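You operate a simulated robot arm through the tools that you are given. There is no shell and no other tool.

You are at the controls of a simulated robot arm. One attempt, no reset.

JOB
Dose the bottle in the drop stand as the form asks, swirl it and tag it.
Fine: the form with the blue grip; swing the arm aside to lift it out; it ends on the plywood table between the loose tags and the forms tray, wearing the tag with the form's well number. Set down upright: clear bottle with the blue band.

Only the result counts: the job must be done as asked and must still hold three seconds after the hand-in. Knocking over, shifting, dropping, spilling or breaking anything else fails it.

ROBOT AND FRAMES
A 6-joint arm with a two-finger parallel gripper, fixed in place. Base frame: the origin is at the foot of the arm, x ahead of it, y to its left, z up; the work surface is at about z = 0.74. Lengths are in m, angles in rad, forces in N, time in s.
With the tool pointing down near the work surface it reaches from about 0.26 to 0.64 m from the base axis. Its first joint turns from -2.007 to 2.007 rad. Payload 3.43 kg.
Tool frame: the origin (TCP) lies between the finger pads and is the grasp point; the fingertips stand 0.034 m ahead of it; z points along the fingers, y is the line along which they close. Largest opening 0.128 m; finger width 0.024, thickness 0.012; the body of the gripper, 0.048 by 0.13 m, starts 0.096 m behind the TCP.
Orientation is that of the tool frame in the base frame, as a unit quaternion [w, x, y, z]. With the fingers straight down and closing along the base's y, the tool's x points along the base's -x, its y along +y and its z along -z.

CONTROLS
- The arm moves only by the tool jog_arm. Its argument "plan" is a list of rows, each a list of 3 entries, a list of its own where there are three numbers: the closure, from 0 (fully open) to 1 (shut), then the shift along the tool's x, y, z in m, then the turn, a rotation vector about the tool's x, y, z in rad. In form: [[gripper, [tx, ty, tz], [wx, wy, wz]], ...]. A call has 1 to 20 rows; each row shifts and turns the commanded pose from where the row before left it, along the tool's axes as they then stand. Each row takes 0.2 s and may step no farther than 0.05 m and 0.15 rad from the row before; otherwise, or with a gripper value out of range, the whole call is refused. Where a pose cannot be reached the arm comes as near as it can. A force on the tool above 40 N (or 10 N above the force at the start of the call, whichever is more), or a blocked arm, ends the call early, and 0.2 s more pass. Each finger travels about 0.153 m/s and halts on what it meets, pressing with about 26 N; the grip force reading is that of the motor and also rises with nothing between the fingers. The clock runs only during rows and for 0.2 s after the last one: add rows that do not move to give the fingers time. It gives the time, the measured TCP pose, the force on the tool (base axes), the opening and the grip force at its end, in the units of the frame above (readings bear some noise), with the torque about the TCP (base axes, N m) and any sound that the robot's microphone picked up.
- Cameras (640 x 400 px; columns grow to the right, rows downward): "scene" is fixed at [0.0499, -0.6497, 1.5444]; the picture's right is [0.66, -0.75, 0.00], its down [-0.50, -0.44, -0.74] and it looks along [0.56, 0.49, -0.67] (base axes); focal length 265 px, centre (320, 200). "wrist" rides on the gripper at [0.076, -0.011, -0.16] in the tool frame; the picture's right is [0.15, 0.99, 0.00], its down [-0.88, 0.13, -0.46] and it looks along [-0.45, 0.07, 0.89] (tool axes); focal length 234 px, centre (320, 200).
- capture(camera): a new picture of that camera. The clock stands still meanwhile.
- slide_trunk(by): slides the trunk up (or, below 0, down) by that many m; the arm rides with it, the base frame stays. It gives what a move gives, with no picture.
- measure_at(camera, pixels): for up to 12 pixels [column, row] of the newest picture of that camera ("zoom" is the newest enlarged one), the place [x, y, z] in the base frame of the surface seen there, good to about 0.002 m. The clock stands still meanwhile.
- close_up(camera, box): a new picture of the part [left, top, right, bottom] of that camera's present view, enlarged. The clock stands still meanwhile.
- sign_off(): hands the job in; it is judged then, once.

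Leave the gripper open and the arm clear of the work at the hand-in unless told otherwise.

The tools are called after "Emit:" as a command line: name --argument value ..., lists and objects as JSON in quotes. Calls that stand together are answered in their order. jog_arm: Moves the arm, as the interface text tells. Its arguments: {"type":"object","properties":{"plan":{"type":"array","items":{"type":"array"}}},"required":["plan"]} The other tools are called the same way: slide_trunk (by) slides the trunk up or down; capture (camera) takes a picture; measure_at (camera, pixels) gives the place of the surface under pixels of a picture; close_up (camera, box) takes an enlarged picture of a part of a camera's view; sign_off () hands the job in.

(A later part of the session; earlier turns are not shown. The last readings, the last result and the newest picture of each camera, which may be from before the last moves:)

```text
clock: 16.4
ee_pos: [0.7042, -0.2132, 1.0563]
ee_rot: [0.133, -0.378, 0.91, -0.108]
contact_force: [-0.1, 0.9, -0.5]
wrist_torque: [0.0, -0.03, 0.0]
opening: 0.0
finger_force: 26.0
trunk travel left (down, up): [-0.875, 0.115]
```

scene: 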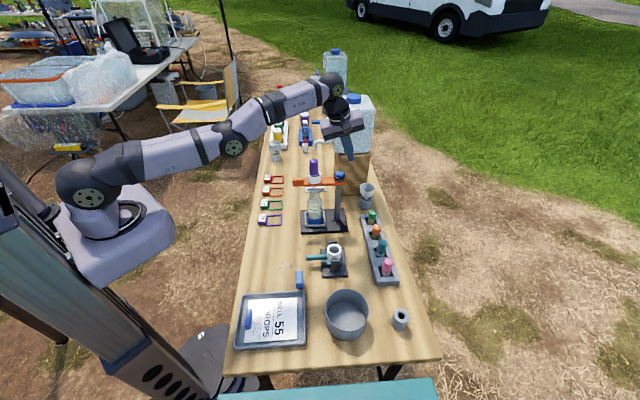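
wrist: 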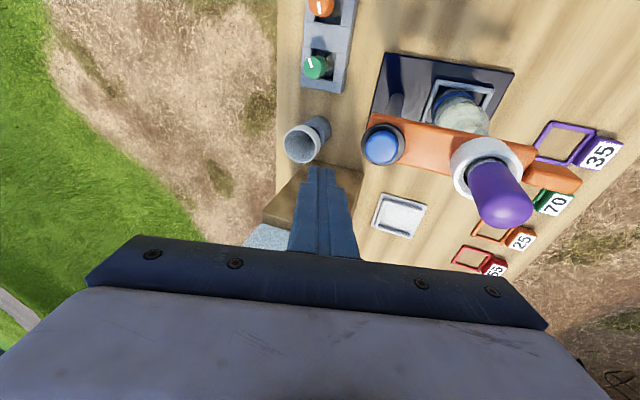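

The command is re-based each time, so the solver is local and the stretched arm bent the wrong way when I tilted outward. I raise first, then un-tilt while pulling inward, continuing slightly past vertical, which should bend the elbow upward again. I stay above 1.07 with the tips.

Emit:
jog_arm --plan '[[1.0, [-0.004, -0.0075, -0.0235], [0, 0, 0]], [1.0, [-0.004, -0.0075, -0.0235], [0, 0, 0]], [1.0, [0.0133, 0.0248, -0.0102], [-0.1028, 0.0551, 0]], [1.0, [0.0138, 0.0257, -0.0069], [-0.1028, 0.0551, 0]], [1.0, [0.0141, 0.0263, -0.0035], [-0.1028, 0.0551, 0]], [1.0, [0.0142, 0.0264, 0], [-0.1028, 0.0551, 0]], [1.0, [0.0141, 0.0262, 0.0035], [-0.1028, 0.0551, 0]], [1.0, [0, 0, 0], [0, 0, 0]]]'

Emit:
capture --camera "scene"

```text
clock: 18.2
ee_pos: [0.56, -0.1715, 1.0949]
ee_rot: [-0.091, -0.38, 0.918, 0.074]
contact_force: [1.0, -0.2, -0.7]
wrist_torque: [0.0, 0.0, 0.0]
opening: 0.0
finger_force: 25.9
out of reach, approached as far as the arm can: row 2, 7
trunk travel left (down, up): [-0.875, 0.115]
```

```text
taken
```

scene: 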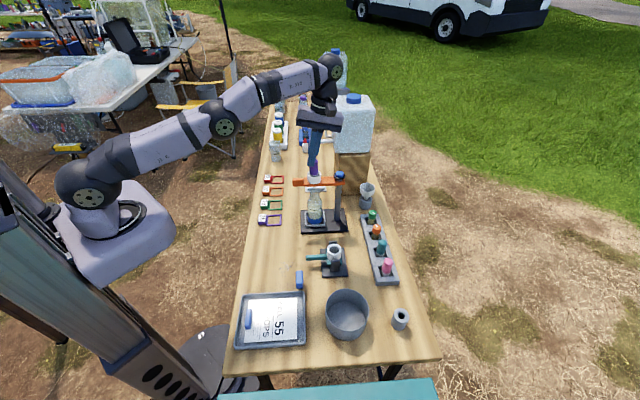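

The arm is about straight now. I pull it inward at constant orientation, rising slightly, and watch whether the elbow bends up.

Emit:
jog_arm --plan '[[1.0, [0.0149, 0.0277, -0.0028], [0, 0, 0]], [1.0, [0.0149, 0.0277, -0.0028], [0, 0, 0]], [1.0, [0.0149, 0.0277, -0.0028], [0, 0, 0]], [1.0, [0, 0, 0], [0, 0, 0]]]'

Emit:
capture --camera "scene"

```text
clock: 19.2
ee_pos: [0.4755, -0.145, 1.1228]
ee_rot: [-0.091, -0.38, 0.918, 0.074]
contact_force: [-0.2, 0.0, -0.3]
wrist_torque: [0.03, 0.05, -0.01]
opening: 0.0002
finger_force: 26.0
trunk travel left (down, up): [-0.875, 0.115]
```

```text
taken
```

scene: 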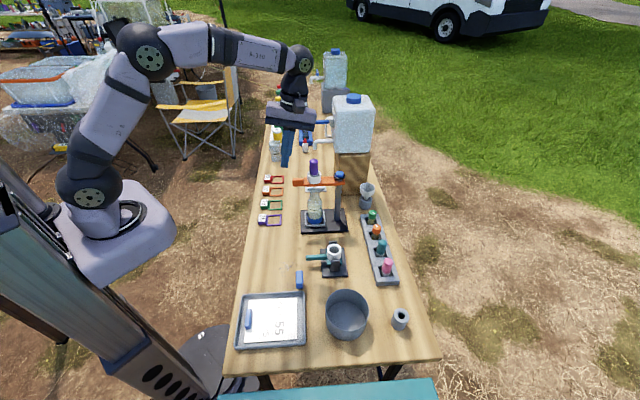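

Elbow is up again. At this closer radius I tilt outward to about +0.40 rad in place, keeping the elbow bent well.

Emit:
jog_arm --plan '[[1.0, [0, 0, 0], [0.1119, -0.0599, 0]], [1.0, [0, 0, 0], [0.1119, -0.0599, 0]], [1.0, [0, 0, 0], [0.1119, -0.0599, 0]], [1.0, [0, 0, 0], [0.1119, -0.0599, 0]], [1.0, [0, 0, 0], [0.1119, -0.0599, 0]], [1.0, [0, 0, 0], [0, 0, 0]]]'

```text
clock: 20.6
ee_pos: [0.474, -0.1463, 1.1244]
ee_rot: [0.153, -0.376, 0.905, -0.127]
contact_force: [-0.4, 0.5, -0.7]
wrist_torque: [0.03, 0.02, -0.02]
opening: 0.0
finger_force: 26.0
trunk travel left (down, up): [-0.875, 0.115]
```

Tilted 0.40 rad with the elbow up. Now I move out over the button at a safe height and go down to a tip z of about 1.03.

Emit:
jog_arm --plan '[[1.0, [-0.01684, -0.03036, 0.0147], [0, 0, 0]], [1.0, [-0.01684, -0.03036, 0.0147], [0, 0, 0]], [1.0, [-0.01684, -0.03036, 0.0147], [0, 0, 0]], [1.0, [-0.01684, -0.03036, 0.0147], [0, 0, 0]], [1.0, [-0.01684, -0.03036, 0.0147], [0, 0, 0]], [1.0, [0.00545, 0.01035, 0.0276], [0, 0, 0]], [1.0, [0.00545, 0.01035, 0.0276], [0, 0, 0]], [1.0, [0, 0, 0], [0, 0, 0]]]'

Emit:
capture --camera "wrist"

Emit:
close_up --camera "scene" --box '[285, 130, 385, 200]'

```text
clock: 22.4
ee_pos: [0.6571, -0.1971, 1.0628]
ee_rot: [0.154, -0.374, 0.905, -0.127]
contact_force: [0.1, -0.6, 0.5]
wrist_torque: [-0.02, 0.01, 0.01]
opening: 0.0
finger_force: 26.4
trunk travel left (down, up): [-0.875, 0.115]
```

```text
taken
```

wrist: 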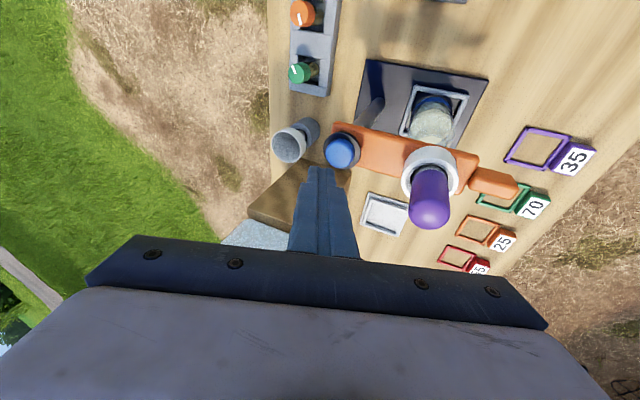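

```text
5.71 times, centred on (335, 165) of scene
```

zoom: 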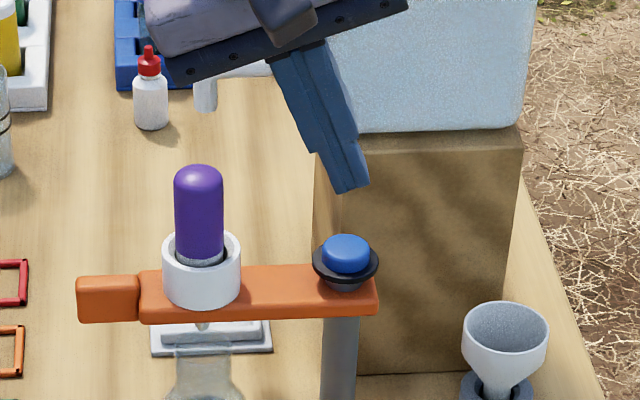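

The tip is at about (0.670,-0.201,1.031), directly above the button. I descend 0.038 to hover just above it.

Emit:
jog_arm --plan '[[1.0, [0.00345, 0.00655, 0.0175], [0, 0, 0]], [1.0, [0.00345, 0.00655, 0.0175], [0, 0, 0]], [1.0, [0, 0, 0], [0, 0, 0]]]'

Emit:
close_up --camera "scene" --box '[320, 150, 370, 190]'

Emit:
close_up --camera "wrist" --box '[290, 120, 390, 200]'

```text
clock: 23.2
ee_pos: [0.6563, -0.1981, 1.0252]
ee_rot: [0.153, -0.375, 0.905, -0.127]
contact_force: [-0.5, -0.4, -0.3]
wrist_torque: [-0.02, -0.01, -0.03]
opening: 0.0
finger_force: 26.5
trunk travel left (down, up): [-0.875, 0.115]
```

```text
10.00 times, centred on (345, 170) of scene
```

zoom: 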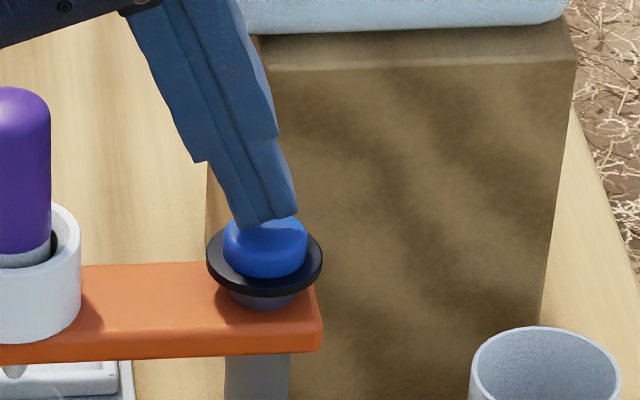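

```text
5.00 times, centred on (340, 160) of wrist
```

zoom: 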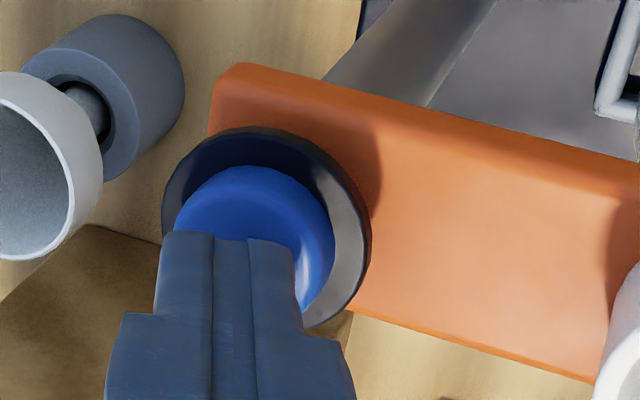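

The tip is just above the button. I press down slowly by 9 mm in 3 mm steps and listen.

Emit:
jog_arm --plan '[[1.0, [0.00054, 0.00103, 0.00276], [0, 0, 0]], [1.0, [0.00054, 0.00103, 0.00276], [0, 0, 0]], [1.0, [0.00054, 0.00103, 0.00276], [0, 0, 0]]]'

Emit:
close_up --camera "scene" --box '[295, 160, 375, 210]'

```text
clock: 24.0
ee_pos: [0.6547, -0.197, 1.0198]
ee_rot: [0.154, -0.375, 0.905, -0.127]
contact_force: [0.2, 1.0, 1.6]
wrist_torque: [-0.01, 0.0, 0.0]
opening: 0.0002
finger_force: 25.8
trunk travel left (down, up): [-0.875, 0.115]
```

```text
8.00 times, centred on (335, 185) of scene
```

zoom: 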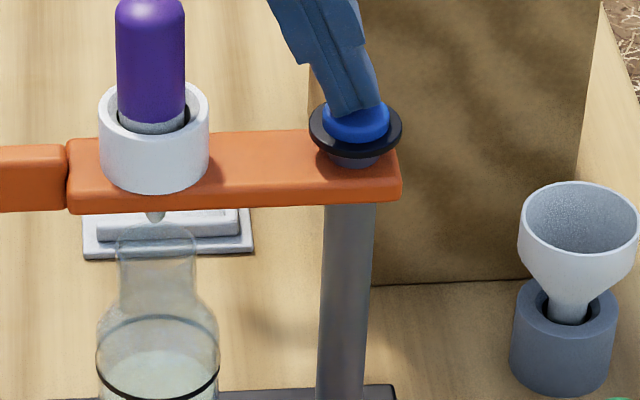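

Light contact (1.6 N) and the button seems to have gone down a little. I continue 3 mm more.

Emit:
jog_arm --plan '[[1.0, [0.00054, 0.00103, 0.00276], [0, 0, 0]]]'

Emit:
close_up --camera "scene" --box '[295, 160, 375, 210]'

```text
clock: 24.4
ee_pos: [0.6566, -0.1982, 1.0164]
ee_rot: [0.154, -0.374, 0.906, -0.128]
contact_force: [0.0, 0.4, 4.2]
wrist_torque: [0.02, -0.01, 0.03]
opening: 0.0
finger_force: 26.1
trunk travel left (down, up): [-0.875, 0.115]
heard: click
```

```text
8.00 times, centred on (335, 185) of scene
```

zoom: 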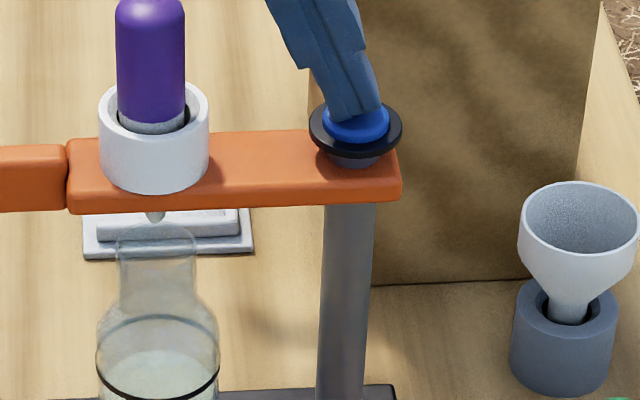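

A click was heard at 4.2 N. I release by lifting 12 mm and check for a drop.

Emit:
jog_arm --plan '[[1.0, [-0.00218, -0.00414, -0.01105], [0, 0, 0]], [1.0, [0, 0, 0], [0, 0, 0]]]'

Emit:
close_up --camera "scene" --box '[295, 180, 335, 230]'

Emit:
close_up --camera "scene" --box '[295, 160, 375, 210]'

```text
clock: 25.0
ee_pos: [0.6555, -0.1981, 1.0275]
ee_rot: [0.153, -0.375, 0.906, -0.126]
contact_force: [0.3, -0.2, -0.2]
wrist_torque: [0.01, 0.01, 0.03]
opening: 0.0001
finger_force: 25.9
trunk travel left (down, up): [-0.875, 0.115]
```

```text
8.00 times, centred on (315, 205) of scene
```

zoom: 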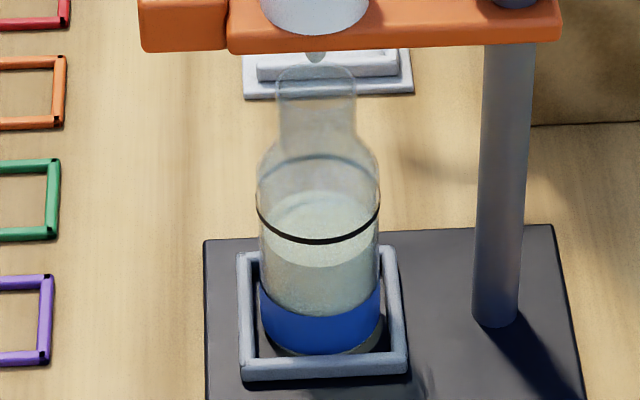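

```text
8.00 times, centred on (335, 185) of scene
```

zoom: 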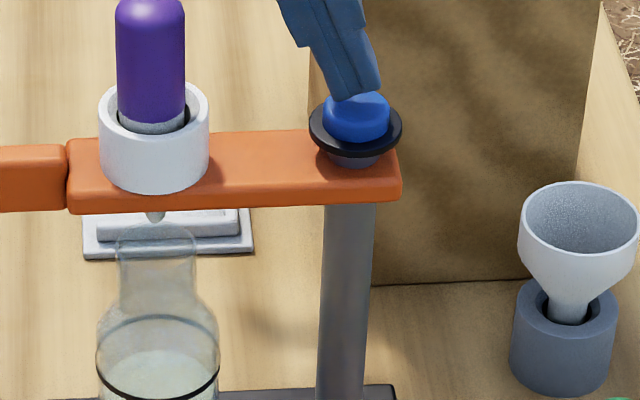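

The button sprang back. I wait half a second to see whether anything else is heard or visible before the second press.

Emit:
jog_arm --plan '[[1.0, [0, 0, 0], [0, 0, 0]], [1.0, [0, 0, 0], [0, 0, 0]], [1.0, [0, 0, 0], [0, 0, 0]]]'

Emit:
close_up --camera "scene" --box '[300, 195, 330, 225]'

```text
clock: 25.8
ee_pos: [0.6571, -0.1972, 1.0279]
ee_rot: [0.154, -0.375, 0.906, -0.126]
contact_force: [-0.3, 0.6, 0.1]
wrist_torque: [0.0, 0.03, 0.01]
opening: 0.0
finger_force: 25.9
trunk travel left (down, up): [-0.875, 0.115]
```

```text
13.33 times, centred on (315, 210) of scene
```

zoom: 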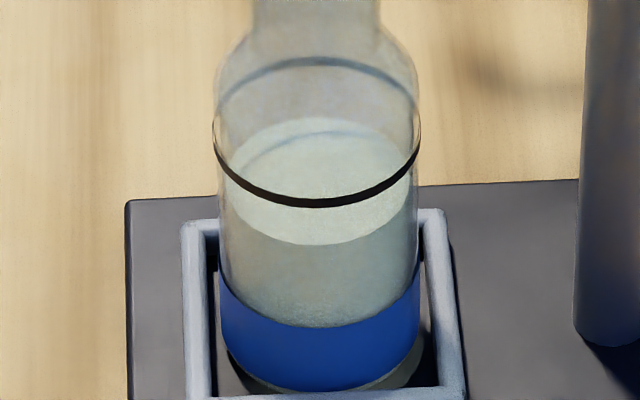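

Nothing more. Second press: down 12 mm to the same depth that clicked before.

Emit:
jog_arm --plan '[[1.0, [0.00073, 0.00138, 0.00368], [0, 0, 0]], [1.0, [0.00073, 0.00138, 0.00368], [0, 0, 0]], [1.0, [0.00073, 0.00138, 0.00368], [0, 0, 0]]]'

Emit:
close_up --camera "scene" --box '[295, 160, 375, 210]'

```text
clock: 26.6
ee_pos: [0.6559, -0.196, 1.0162]
ee_rot: [0.155, -0.374, 0.906, -0.127]
contact_force: [-0.9, 0.3, 2.9]
wrist_torque: [0.02, 0.0, 0.0]
opening: 0.0001
finger_force: 26.2
trunk travel left (down, up): [-0.875, 0.115]
heard: click
```

```text
8.00 times, centred on (335, 185) of scene
```

zoom: 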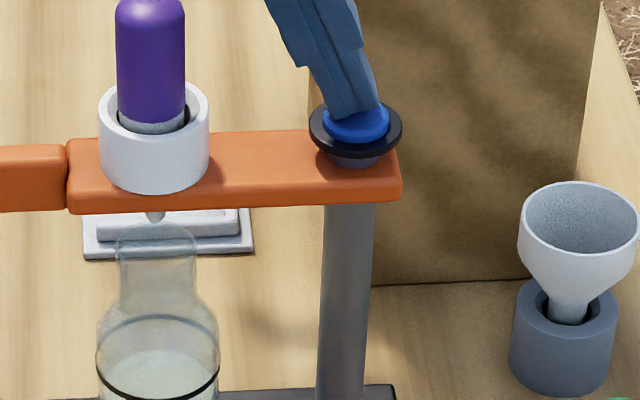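

Second click heard. I lift off the button straight up to clear height.

Emit:
jog_arm --plan '[[1.0, [-0.00218, -0.00414, -0.01105], [0, 0, 0]], [1.0, [-0.0054, -0.0103, -0.0276], [0, 0, 0]], [1.0, [-0.0054, -0.0103, -0.0276], [0, 0, 0]], [1.0, [-0.0054, -0.0103, -0.0276], [0, 0, 0]], [1.0, [0, 0, 0], [0, 0, 0]]]'

Emit:
capture --camera "wrist"

Emit:
close_up --camera "scene" --box '[285, 150, 365, 230]'

```text
clock: 27.8
ee_pos: [0.6532, -0.199, 1.1182]
ee_rot: [0.154, -0.375, 0.905, -0.126]
contact_force: [-0.3, -0.4, -0.6]
wrist_torque: [0.0, -0.02, -0.02]
opening: 0.0
finger_force: 26.4
trunk travel left (down, up): [-0.875, 0.115]
```

```text
taken
```

wrist: 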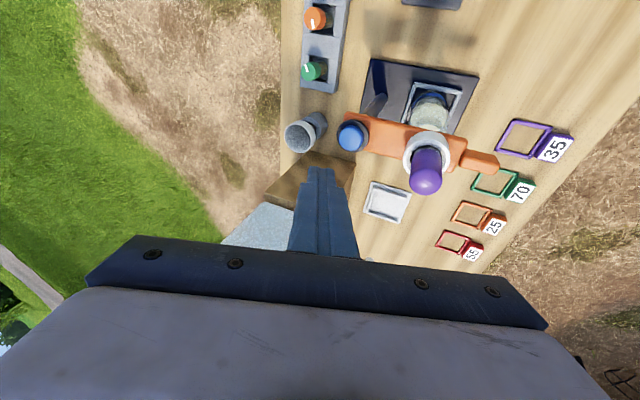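

```text
5.00 times, centred on (325, 190) of scene
```

zoom: 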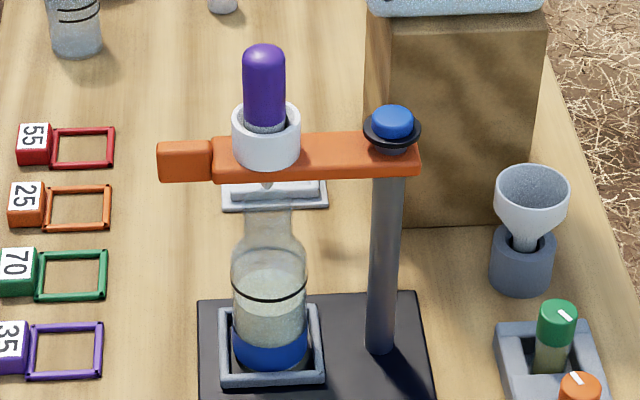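

Two clicks done. Now I retract inward while tilted, un-tilt at the smaller radius, then yaw back +90° so the fingers close along the table (tool x = across).

Emit:
jog_arm --plan '[[1.0, [0.01558, 0.0292, -0.01402], [0, 0, 0]], [1.0, [0.01558, 0.0292, -0.01402], [0, 0, 0]], [1.0, [0.01558, 0.0292, -0.01402], [0, 0, 0]], [1.0, [0.01558, 0.0292, -0.01402], [0, 0, 0]], [1.0, [0.01558, 0.0292, -0.01402], [0, 0, 0]], [1.0, [0, 0, 0], [-0.1175, 0.0629, 0]], [1.0, [0, 0, 0], [-0.1175, 0.0629, 0]], [1.0, [0, 0, 0], [-0.1175, 0.0629, 0]], [1.0, [0, 0, 0], [0, 0, 0.1428]], [1.0, [0, 0, 0], [0, 0, 0.1428]], [1.0, [0, 0, 0], [0, 0, 0.1428]], [1.0, [0, 0, 0], [0, 0, 0.1428]], [1.0, [0, 0, 0], [0, 0, 0.1428]], [1.0, [0, 0, 0], [0, 0, 0.1428]], [1.0, [0, 0, 0], [0, 0, 0.1428]], [1.0, [0, 0, 0], [0, 0, 0.1428]], [1.0, [0, 0, 0], [0, 0, 0.1428]], [1.0, [0, 0, 0], [0, 0, 0.1428]], [1.0, [0, 0, 0], [0, 0, 0.1428]], [1.0, [0, 0, 0], [0, 0, 0]]]'

Emit:
capture --camera "scene"

```text
clock: 32.0
ee_pos: [0.4845, -0.1451, 1.1182]
ee_rot: [0.001, 0.384, 0.923, 0.0]
contact_force: [0.1, -0.5, -0.4]
wrist_torque: [-0.02, 0.02, -0.01]
opening: 0.0003
finger_force: 25.9
trunk travel left (down, up): [-0.875, 0.115]
```

```text
taken
```

scene: 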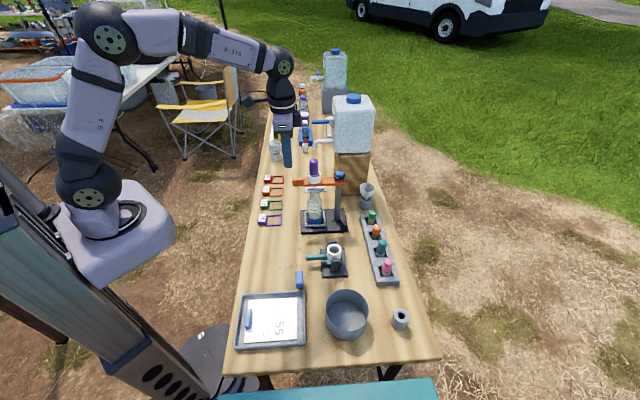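

Posture is good. I move to the far side of the handle, to about (0.594,-0.071), and lower the closed fingertips to z about 0.946, level with the handle.

Emit:
jog_arm --plan '[[1.0, [-0.0083, 0.0433, 0], [0, 0, 0]], [1.0, [-0.0083, 0.0433, 0], [0, 0, 0]], [1.0, [-0.0083, 0.0433, 0], [0, 0, 0]], [1.0, [0, 0, 0.046], [0, 0, 0]], [1.0, [0, 0, 0.046], [0, 0, 0]], [1.0, [0, 0, 0.046], [0, 0, 0]], [1.0, [0, 0, 0], [0, 0, 0]]]'

Emit:
capture --camera "wrist"

Emit:
close_up --camera "scene" --box '[270, 130, 370, 200]'

```text
clock: 33.6
ee_pos: [0.5894, -0.071, 0.9824]
ee_rot: [0.002, 0.384, 0.923, -0.001]
contact_force: [-0.3, 0.0, 1.2]
wrist_torque: [0.0, 0.0, -0.01]
opening: 0.0001
finger_force: 26.1
trunk travel left (down, up): [-0.875, 0.115]
```

```text
taken
```

wrist: 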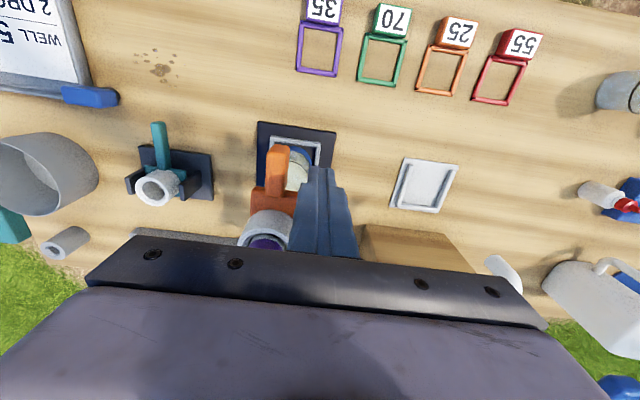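

```text
5.71 times, centred on (320, 165) of scene
```

zoom: 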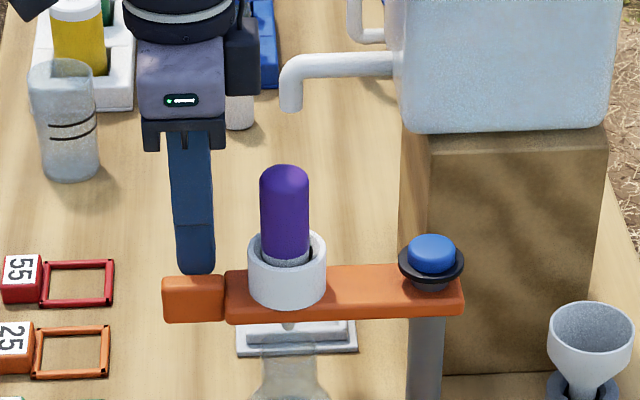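

The closed fingers sit behind the handle. I push it along an arc around the post toward the near side, starting with four small rows.

Emit:
jog_arm --plan '[[1.0, [0.001, -0.0214, 0], [0, 0, 0]], [1.0, [0.0007, -0.0209, 0], [0, 0, 0]], [1.0, [-0.0022, -0.0209, 0], [0, 0, 0]], [1.0, [-0.005, -0.0203, 0], [0, 0, 0]]]'

Emit:
capture --camera "wrist"

Emit:
close_up --camera "scene" --box '[270, 150, 370, 230]'

```text
clock: 34.6
ee_pos: [0.5376, -0.1351, 0.978]
ee_rot: [0.001, 0.383, 0.924, -0.001]
contact_force: [0.0, -0.3, 0.4]
wrist_torque: [-0.03, -0.01, -0.01]
opening: 0.0
finger_force: 25.7
trunk travel left (down, up): [-0.875, 0.115]
```

```text
taken
```

wrist: 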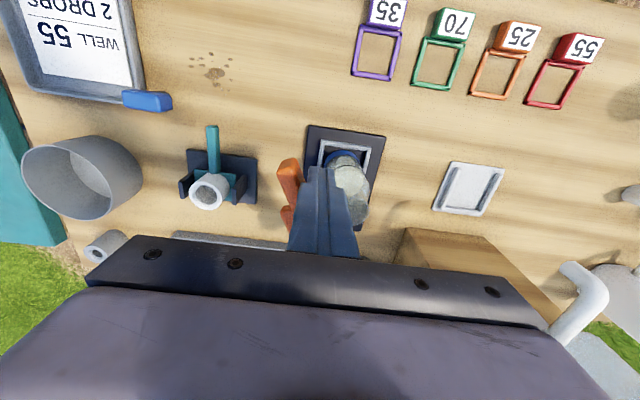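

```text
5.00 times, centred on (320, 190) of scene
```

zoom: 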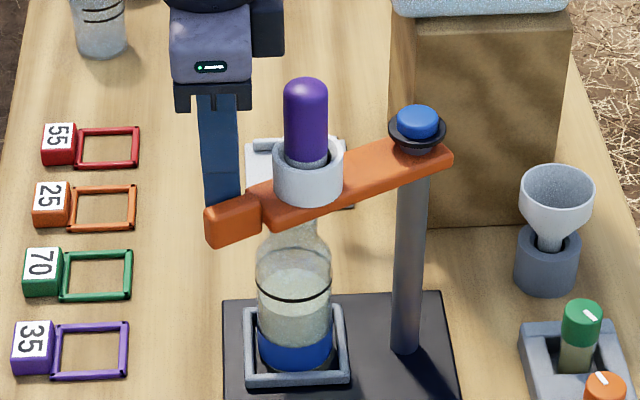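

The arm swings freely toward the near side with very little force. I continue the arc with the remaining rows.

Emit:
jog_arm --plan '[[1.0, [-0.0079, -0.0194, 0], [0, 0, 0]], [1.0, [-0.0105, -0.0181, 0], [0, 0, 0]], [1.0, [-0.0129, -0.0165, 0], [0, 0, 0]], [1.0, [-0.0151, -0.0145, 0], [0, 0, 0]], [1.0, [-0.0169, -0.0124, 0], [0, 0, 0]]]'

Emit:
capture --camera "wrist"

Emit:
close_up --camera "scene" --box '[270, 150, 370, 230]'

```text
clock: 35.8
ee_pos: [0.5247, -0.2359, 0.9784]
ee_rot: [0.0, 0.383, 0.924, 0.0]
contact_force: [0.9, -0.3, 1.3]
wrist_torque: [-0.02, 0.0, 0.01]
opening: 0.0
finger_force: 25.2
trunk travel left (down, up): [-0.875, 0.115]
```

```text
taken
```

wrist: 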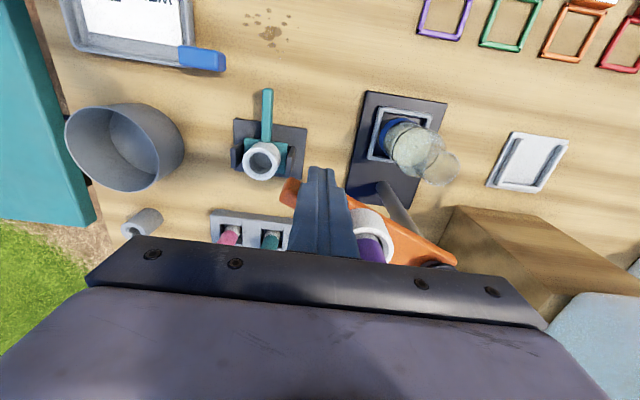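

```text
5.00 times, centred on (320, 190) of scene
```

zoom: 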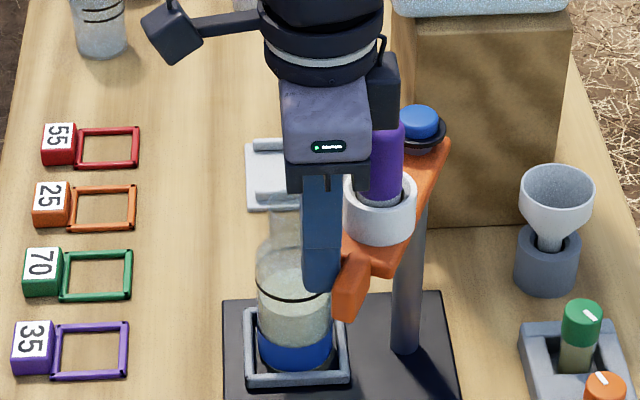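

The bottle's top is now open (wrist pixel 425,160). I push two more steps for more clearance.

Emit:
jog_arm --plan '[[1.0, [-0.0185, -0.0098, 0], [0, 0, 0]], [1.0, [-0.0196, -0.0071, 0], [0, 0, 0]], [1.0, [0, 0, 0], [0, 0, 0]]]'

Emit:
capture --camera "wrist"

Emit:
close_up --camera "scene" --box '[270, 150, 370, 230]'

```text
clock: 36.6
ee_pos: [0.5392, -0.2727, 0.9793]
ee_rot: [0.001, 0.382, 0.924, -0.001]
contact_force: [-0.8, 0.0, 0.5]
wrist_torque: [-0.02, -0.08, 0.02]
opening: 0.0
finger_force: 26.1
trunk travel left (down, up): [-0.875, 0.115]
```

```text
taken
```

wrist: 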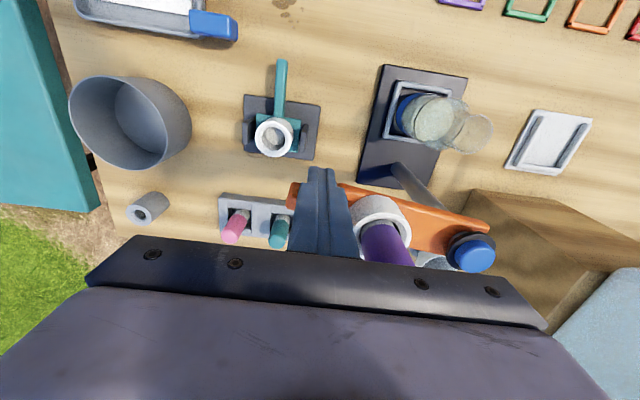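

```text
5.00 times, centred on (320, 190) of scene
```

zoom: 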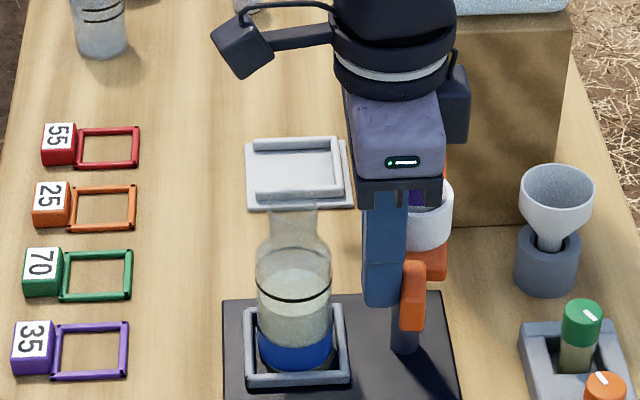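

The arm is clear of the bottle. I back the fingers off the handle, rise, open the gripper to about 0.09, and move toward above the bottle.

Emit:
jog_arm --plan '[[1.0, [0.02, 0, 0], [0, 0, 0]], [1.0, [0.02, 0, 0], [0, 0, 0]], [1.0, [0, 0, -0.04], [0, 0, 0]], [1.0, [0, 0, -0.04], [0, 0, 0]], [1.0, [0, 0, -0.04], [0, 0, 0]], [0.3, [0.0, 0.0, 0], [0, 0, 0]], [0.3, [0.0, 0.0, 0], [0, 0, 0]]]'

Emit:
capture --camera "wrist"

Emit:
capture --camera "scene"

```text
clock: 38.2
ee_pos: [0.5119, -0.2445, 1.1001]
ee_rot: [0.001, 0.383, 0.924, 0.0]
contact_force: [-0.4, -0.3, 0.2]
wrist_torque: [0.02, -0.04, -0.01]
opening: 0.0897
finger_force: 0.2
trunk travel left (down, up): [-0.875, 0.115]
```

```text
taken
```

wrist: 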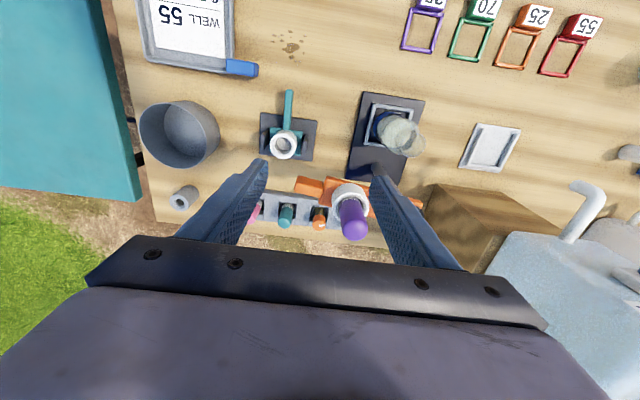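

```text
taken
```

scene: 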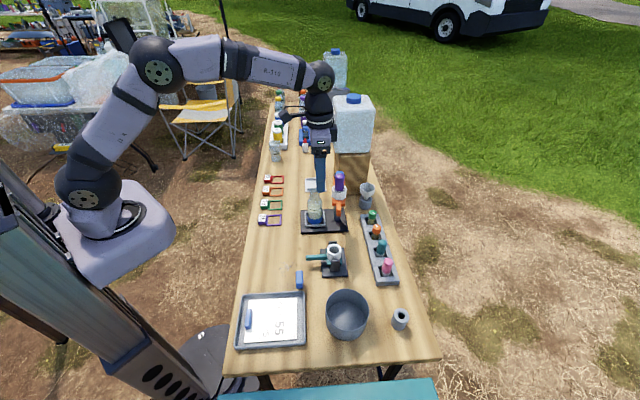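

Now I measure the bottle axis from the opaque blue band and the rim, in both cameras.

Emit:
close_up --camera "scene" --box '[295, 180, 345, 230]'

Emit:
measure_at --camera "zoom" --pixels '[[225, 325], [280, 340], [335, 325], [250, 335], [310, 335], [220, 212], [280, 241], [335, 215], [280, 84], [245, 100], [310, 100], [280, 160]]'

Emit:
close_up --camera "wrist" --box '[350, 90, 440, 180]'

```text
8.00 times, centred on (320, 205) of scene
```

zoom: 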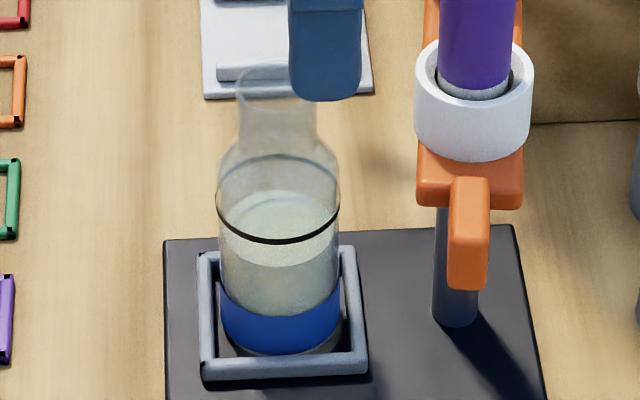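

```text
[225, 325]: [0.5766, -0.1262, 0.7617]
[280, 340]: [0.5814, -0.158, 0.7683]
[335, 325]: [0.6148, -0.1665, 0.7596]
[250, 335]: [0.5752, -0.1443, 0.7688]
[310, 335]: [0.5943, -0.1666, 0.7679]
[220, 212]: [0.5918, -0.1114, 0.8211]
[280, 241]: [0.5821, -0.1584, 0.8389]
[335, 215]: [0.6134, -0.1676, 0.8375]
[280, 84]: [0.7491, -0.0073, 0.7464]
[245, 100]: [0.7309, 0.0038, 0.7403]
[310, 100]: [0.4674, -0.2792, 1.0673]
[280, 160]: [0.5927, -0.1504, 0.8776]
```

```text
4.44 times, centred on (395, 135) of wrist
```

zoom: 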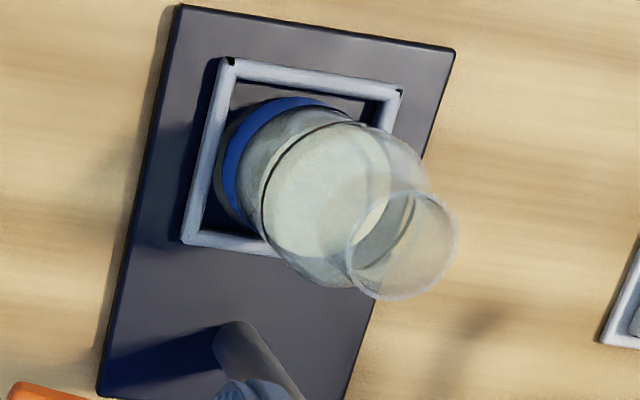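

Circle fit gives the bottle axis at (0.604,-0.139), body radius 0.030. I move above it at z 1.10 and check alignment.

Emit:
jog_arm --plan '[[0.3, [0.0032, 0.0466, 0], [0, 0, 0]], [0.3, [0.0032, 0.0466, 0], [0, 0, 0]], [0.3, [0.0031, 0.0465, 0], [0, 0, 0]], [0.3, [0, 0, 0.04], [0, 0, 0]], [0.3, [0, 0, 0.04], [0, 0, 0]], [0.3, [0, 0, 0], [0, 0, 0]]]'

Emit:
capture --camera "wrist"

Emit:
close_up --camera "scene" --box '[280, 140, 370, 220]'

```text
clock: 39.6
ee_pos: [0.6071, -0.1395, 1.0193]
ee_rot: [0.001, 0.382, 0.924, 0.0]
contact_force: [0.6, -1.2, 0.2]
wrist_torque: [0.01, -0.02, -0.02]
opening: 0.0897
finger_force: 0.1
trunk travel left (down, up): [-0.875, 0.115]
```

```text
taken
```

wrist: 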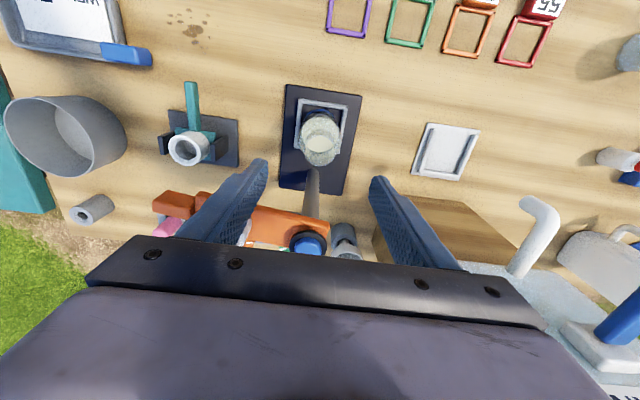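

```text
5.00 times, centred on (325, 180) of scene
```

zoom: 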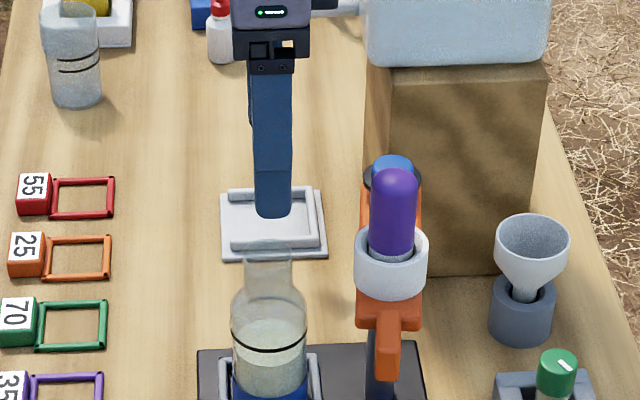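

I zoom in the wrist view to check the rim centring: the axis at rim height should project to about (320,154).

Emit:
close_up --camera "wrist" --box '[280, 100, 360, 190]'

```text
4.44 times, centred on (320, 145) of wrist
```

zoom: 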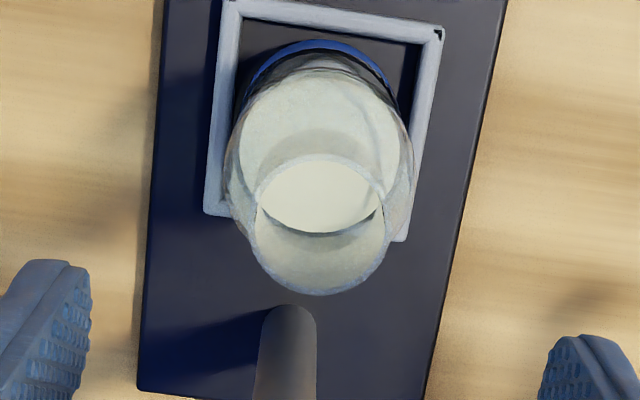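

The rim is centred in the closing direction and about 3 mm toward tool +x. I correct that and descend to TCP z about 0.907 with the fingers open at 0.09.

Emit:
jog_arm --plan '[[0.3, [0.003, -0.0005, 0.028], [0, 0, 0]], [0.3, [0, 0, 0.028], [0, 0, 0]], [0.3, [0, 0, 0.028], [0, 0, 0]], [0.3, [0, 0, 0.028], [0, 0, 0]], [0.3, [0, 0, 0], [0, 0, 0]]]'

Emit:
capture --camera "wrist"

Emit:
close_up --camera "scene" --box '[280, 160, 360, 230]'

```text
clock: 40.8
ee_pos: [0.603, -0.1374, 0.9063]
ee_rot: [0.001, 0.383, 0.924, 0.0]
contact_force: [0.6, 0.5, -0.3]
wrist_torque: [-0.02, 0.01, 0.0]
opening: 0.0896
finger_force: 0.1
trunk travel left (down, up): [-0.875, 0.115]
```

```text
taken
```

wrist: 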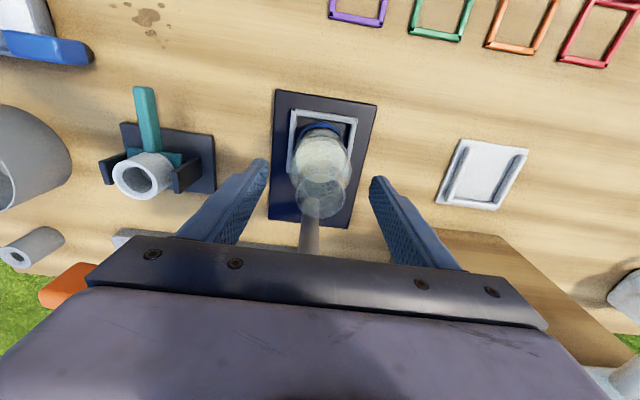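

```text
5.71 times, centred on (320, 195) of scene
```

zoom: 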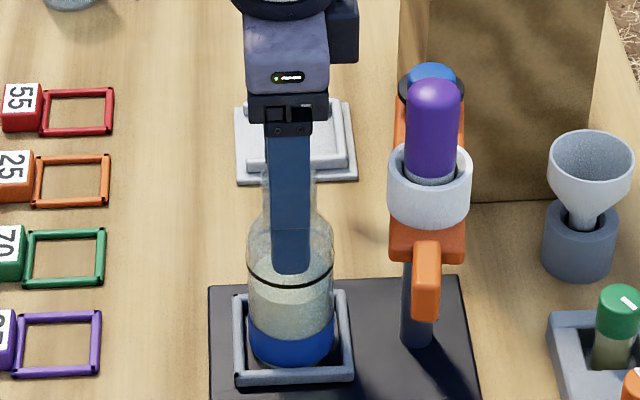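

The fingers straddle the neck evenly. I close on the neck.

Emit:
jog_arm --plan '[[0.55, [0, 0, 0], [0, 0, 0]], [0.78, [0, 0, 0], [0, 0, 0]], [0.78, [0, 0, 0], [0, 0, 0]], [0.78, [0, 0, 0], [0, 0, 0]]]'

Emit:
capture --camera "wrist"

Emit:
close_up --camera "scene" --box '[280, 160, 360, 230]'

```text
clock: 41.8
ee_pos: [0.6031, -0.1381, 0.9076]
ee_rot: [0.0, 0.383, 0.924, -0.001]
contact_force: [-0.8, -0.3, 1.8]
wrist_torque: [-0.03, 0.03, -0.01]
opening: 0.0445
finger_force: 26.2
trunk travel left (down, up): [-0.875, 0.115]
```

```text
taken
```

wrist: 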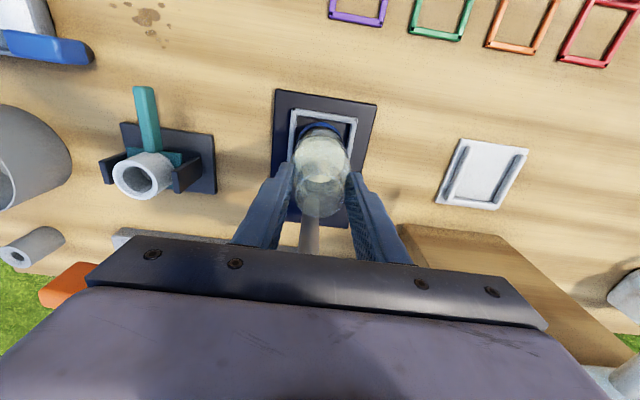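

```text
5.71 times, centred on (320, 195) of scene
```

zoom: 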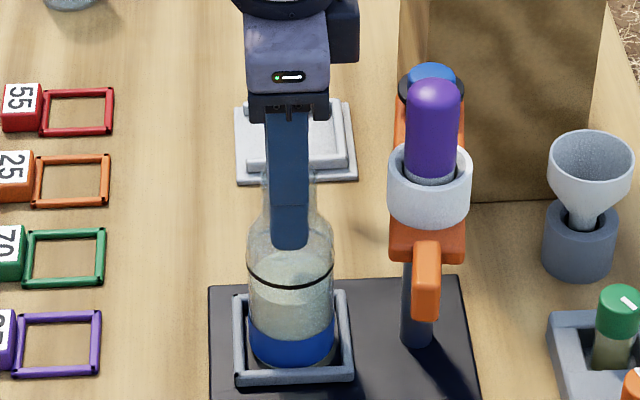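

The fingers stopped at 0.0445, wider than the neck (about 0.037), so the tips are probably on the sloping shoulder. I reopen a bit, rise 13 mm and re-grip on the straight neck.

Emit:
jog_arm --plan '[[0.45, [0, 0, 0], [0, 0, 0]], [0.45, [0, 0, 0], [0, 0, 0]], [0.45, [0, 0, -0.013], [0, 0, 0]], [0.45, [0, 0, 0], [0, 0, 0]], [0.6, [0, 0, 0], [0, 0, 0]], [0.78, [0, 0, 0], [0, 0, 0]], [0.78, [0, 0, 0], [0, 0, 0]]]'

Emit:
close_up --camera "scene" --box '[280, 160, 360, 230]'

```text
clock: 43.4
ee_pos: [0.6032, -0.1379, 0.9201]
ee_rot: [0.001, 0.382, 0.924, -0.001]
contact_force: [-0.7, -1.5, -0.3]
wrist_torque: [0.0, 0.05, 0.01]
opening: 0.0381
finger_force: 25.9
trunk travel left (down, up): [-0.875, 0.115]
```

```text
5.71 times, centred on (320, 195) of scene
```

zoom: 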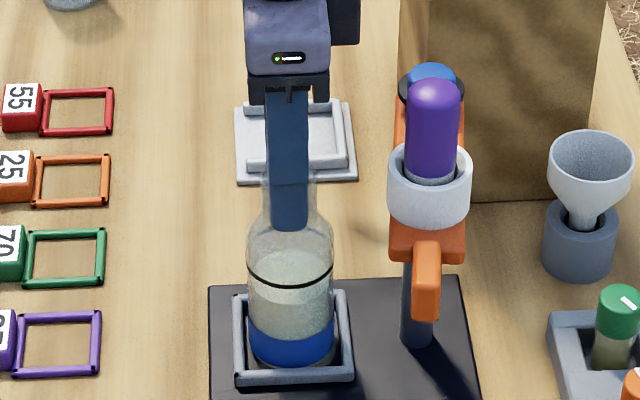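

Now 0.0381, a true neck grip. I lift slowly by 20 mm and check.

Emit:
jog_arm --plan '[[0.78, [0, 0, -0.01], [0, 0, 0]], [0.78, [0, 0, -0.015], [0, 0, 0]], [0.78, [0, 0, 0], [0, 0, 0]]]'

Emit:
close_up --camera "scene" --box '[280, 160, 360, 230]'

```text
clock: 44.2
ee_pos: [0.6037, -0.1383, 0.9449]
ee_rot: [0.0, 0.383, 0.924, 0.0]
contact_force: [-0.6, -0.7, -2.0]
wrist_torque: [-0.02, 0.02, 0.02]
opening: 0.0378
finger_force: 25.8
trunk travel left (down, up): [-0.875, 0.115]
```

```text
5.71 times, centred on (320, 195) of scene
```

zoom: 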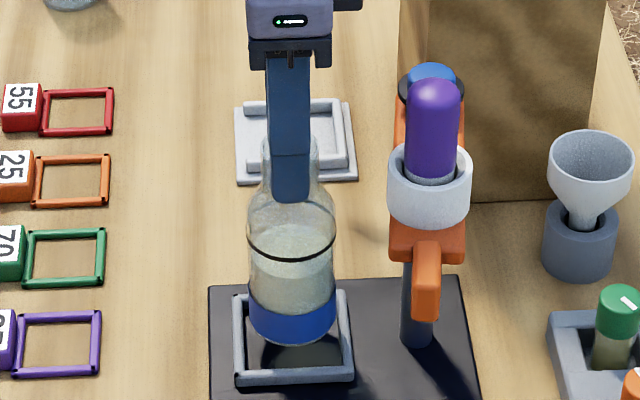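

The bottle is held (2 N). I measure the free area between the tags and the tray (and the stain near pixel 285,270), then lift higher.

Emit:
jog_arm --plan '[[0.78, [0, 0, -0.027], [0, 0, 0]], [0.78, [0, 0, -0.027], [0, 0, 0]], [0.78, [0, 0, -0.027], [0, 0, 0]], [0.78, [0, 0, 0], [0, 0, 0]]]'

Emit:
capture --camera "scene"

Emit:
measure_at --camera "scene" --pixels '[[285, 270], [288, 265], [265, 250], [255, 250], [275, 245], [262, 270], [244, 293], [300, 292], [260, 226], [282, 226], [310, 258], [245, 270]]'

```text
clock: 45.2
ee_pos: [0.6043, -0.1383, 1.0263]
ee_rot: [0.001, 0.383, 0.924, -0.001]
contact_force: [1.1, -0.5, -2.2]
wrist_torque: [-0.02, 0.03, -0.02]
opening: 0.0377
finger_force: 25.8
trunk travel left (down, up): [-0.875, 0.115]
```

```text
taken
```

scene: 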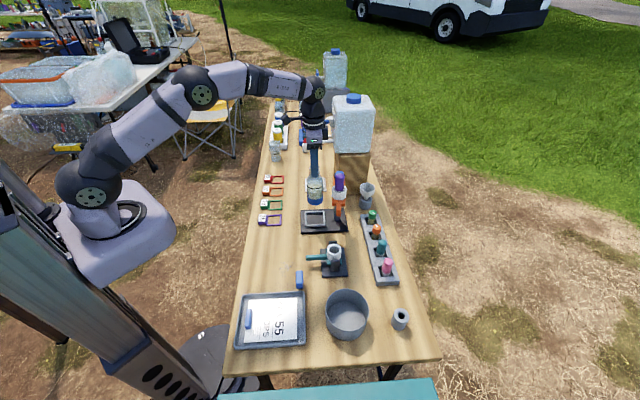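

```text
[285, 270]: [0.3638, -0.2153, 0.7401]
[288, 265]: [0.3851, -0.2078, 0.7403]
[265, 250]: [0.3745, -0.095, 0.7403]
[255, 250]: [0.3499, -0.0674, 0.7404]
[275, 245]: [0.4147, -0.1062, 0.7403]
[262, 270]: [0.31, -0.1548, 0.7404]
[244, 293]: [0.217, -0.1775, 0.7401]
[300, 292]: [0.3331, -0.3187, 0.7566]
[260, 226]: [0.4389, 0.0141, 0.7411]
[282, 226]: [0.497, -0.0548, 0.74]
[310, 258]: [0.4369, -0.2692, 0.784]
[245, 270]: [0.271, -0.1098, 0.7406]
```

The target spot is about (0.36,-0.118), clear of the stain (0.37,-0.21). I carry the bottle there gently at the present height.

Emit:
jog_arm --plan '[[0.78, [0.0112, -0.0096, 0], [0, 0, 0]], [0.78, [0.0223, -0.0191, 0], [0, 0, 0]], [0.78, [0.0223, -0.0191, 0], [0, 0, 0]], [0.78, [0.0223, -0.0191, 0], [0, 0, 0]], [0.78, [0.0223, -0.0191, 0], [0, 0, 0]], [0.78, [0.0223, -0.0191, 0], [0, 0, 0]], [0.78, [0.0223, -0.0191, 0], [0, 0, 0]], [0.78, [0.0223, -0.0191, 0], [0, 0, 0]], [0.78, [0.0112, -0.0096, 0], [0, 0, 0]], [0.78, [0, 0, 0], [0, 0, 0]]]'

Emit:
capture --camera "scene"

```text
clock: 47.4
ee_pos: [0.3681, -0.1213, 1.0267]
ee_rot: [0.002, 0.382, 0.924, -0.001]
contact_force: [0.5, -0.6, -2.0]
wrist_torque: [0.02, 0.01, 0.01]
opening: 0.038
finger_force: 26.0
trunk travel left (down, up): [-0.875, 0.115]
```

```text
taken
```

scene: 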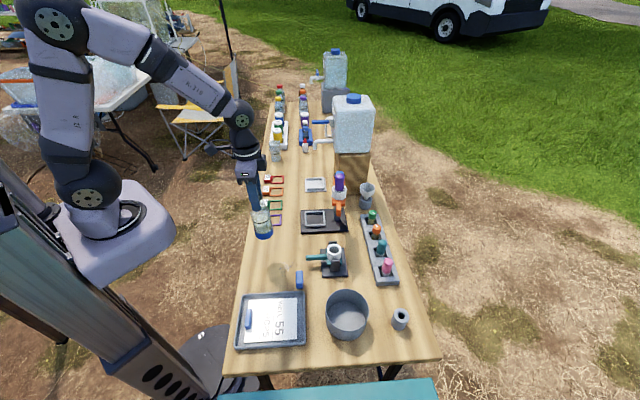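

At (0.368,-0.121) and clear all round. Now I swirl: three upright circles of 3 cm radius at 1.2 s each, then return to the centre.

Emit:
jog_arm --plan '[[0.78, [0.03, 0, 0], [0, 0, 0]], [0.78, [-0.015, 0.026, 0], [0, 0, 0]], [0.78, [-0.03, 0, 0], [0, 0, 0]], [0.78, [-0.015, -0.026, 0], [0, 0, 0]], [0.78, [0.015, -0.026, 0], [0, 0, 0]], [0.78, [0.03, 0, 0], [0, 0, 0]], [0.78, [0.015, 0.026, 0], [0, 0, 0]], [0.78, [-0.015, 0.026, 0], [0, 0, 0]], [0.78, [-0.03, 0, 0], [0, 0, 0]], [0.78, [-0.015, -0.026, 0], [0, 0, 0]], [0.78, [0.015, -0.026, 0], [0, 0, 0]], [0.78, [0.03, 0, 0], [0, 0, 0]], [0.78, [0.015, 0.026, 0], [0, 0, 0]], [0.78, [-0.015, 0.026, 0], [0, 0, 0]], [0.78, [-0.03, 0, 0], [0, 0, 0]], [0.78, [-0.015, -0.026, 0], [0, 0, 0]], [0.78, [0.015, -0.026, 0], [0, 0, 0]], [0.78, [0.03, 0, 0], [0, 0, 0]], [0.78, [0.015, 0.026, 0], [0, 0, 0]], [0.78, [-0.03, 0, 0], [0, 0, 0]]]'

Emit:
close_up --camera "scene" --box '[220, 160, 320, 260]'

```text
clock: 51.6
ee_pos: [0.3693, -0.1228, 1.0255]
ee_rot: [0.0, 0.383, 0.924, 0.001]
contact_force: [1.0, -0.2, -3.0]
wrist_torque: [0.04, 0.04, 0.03]
opening: 0.0375
finger_force: 25.9
trunk travel left (down, up): [-0.875, 0.115]
```

```text
4.00 times, centred on (270, 210) of scene
```

zoom: 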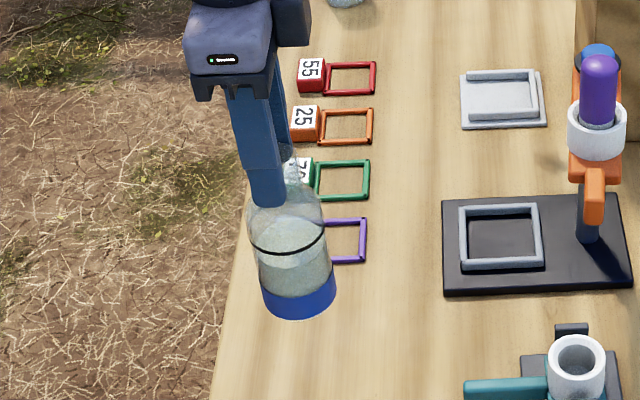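

No spill is seen and the liquid level is steady. To be sure the swirl counts, I do four quicker circles (0.8 s each, 2.5 cm radius), still upright.

Emit:
jog_arm --plan '[[0.78, [0.025, 0, 0], [0, 0, 0]], [0.78, [-0.025, 0.025, 0], [0, 0, 0]], [0.78, [-0.025, -0.025, 0], [0, 0, 0]], [0.78, [0.025, -0.025, 0], [0, 0, 0]], [0.78, [0.025, 0.025, 0], [0, 0, 0]], [0.78, [-0.025, 0.025, 0], [0, 0, 0]], [0.78, [-0.025, -0.025, 0], [0, 0, 0]], [0.78, [0.025, -0.025, 0], [0, 0, 0]], [0.78, [0.025, 0.025, 0], [0, 0, 0]], [0.78, [-0.025, 0.025, 0], [0, 0, 0]], [0.78, [-0.025, -0.025, 0], [0, 0, 0]], [0.78, [0.025, -0.025, 0], [0, 0, 0]], [0.78, [0.025, 0.025, 0], [0, 0, 0]], [0.78, [-0.025, 0.025, 0], [0, 0, 0]], [0.78, [-0.025, -0.025, 0], [0, 0, 0]], [0.78, [0.025, -0.025, 0], [0, 0, 0]], [0.78, [0.025, 0.025, 0], [0, 0, 0]], [0.78, [-0.025, 0, 0], [0, 0, 0]], [0.78, [0, 0, 0], [0, 0, 0]], [0.78, [0, 0, 0], [0, 0, 0]]]'

Emit:
close_up --camera "scene" --box '[220, 160, 320, 260]'

```text
clock: 55.8
ee_pos: [0.3699, -0.1197, 1.025]
ee_rot: [0.0, 0.383, 0.924, 0.0]
contact_force: [0.5, 1.1, -1.9]
wrist_torque: [0.01, 0.01, 0.01]
opening: 0.0374
finger_force: 25.6
trunk travel left (down, up): [-0.875, 0.115]
```

```text
4.00 times, centred on (270, 210) of scene
```

zoom: 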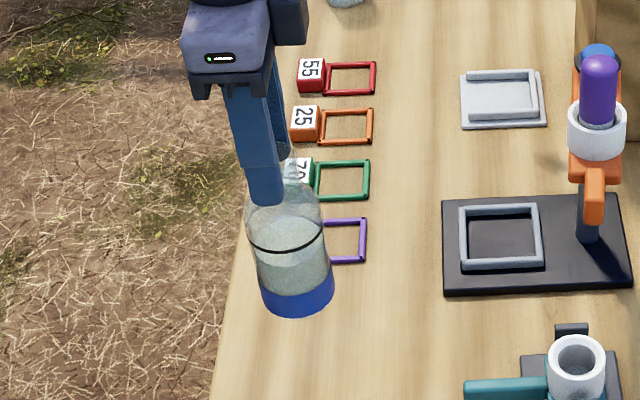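

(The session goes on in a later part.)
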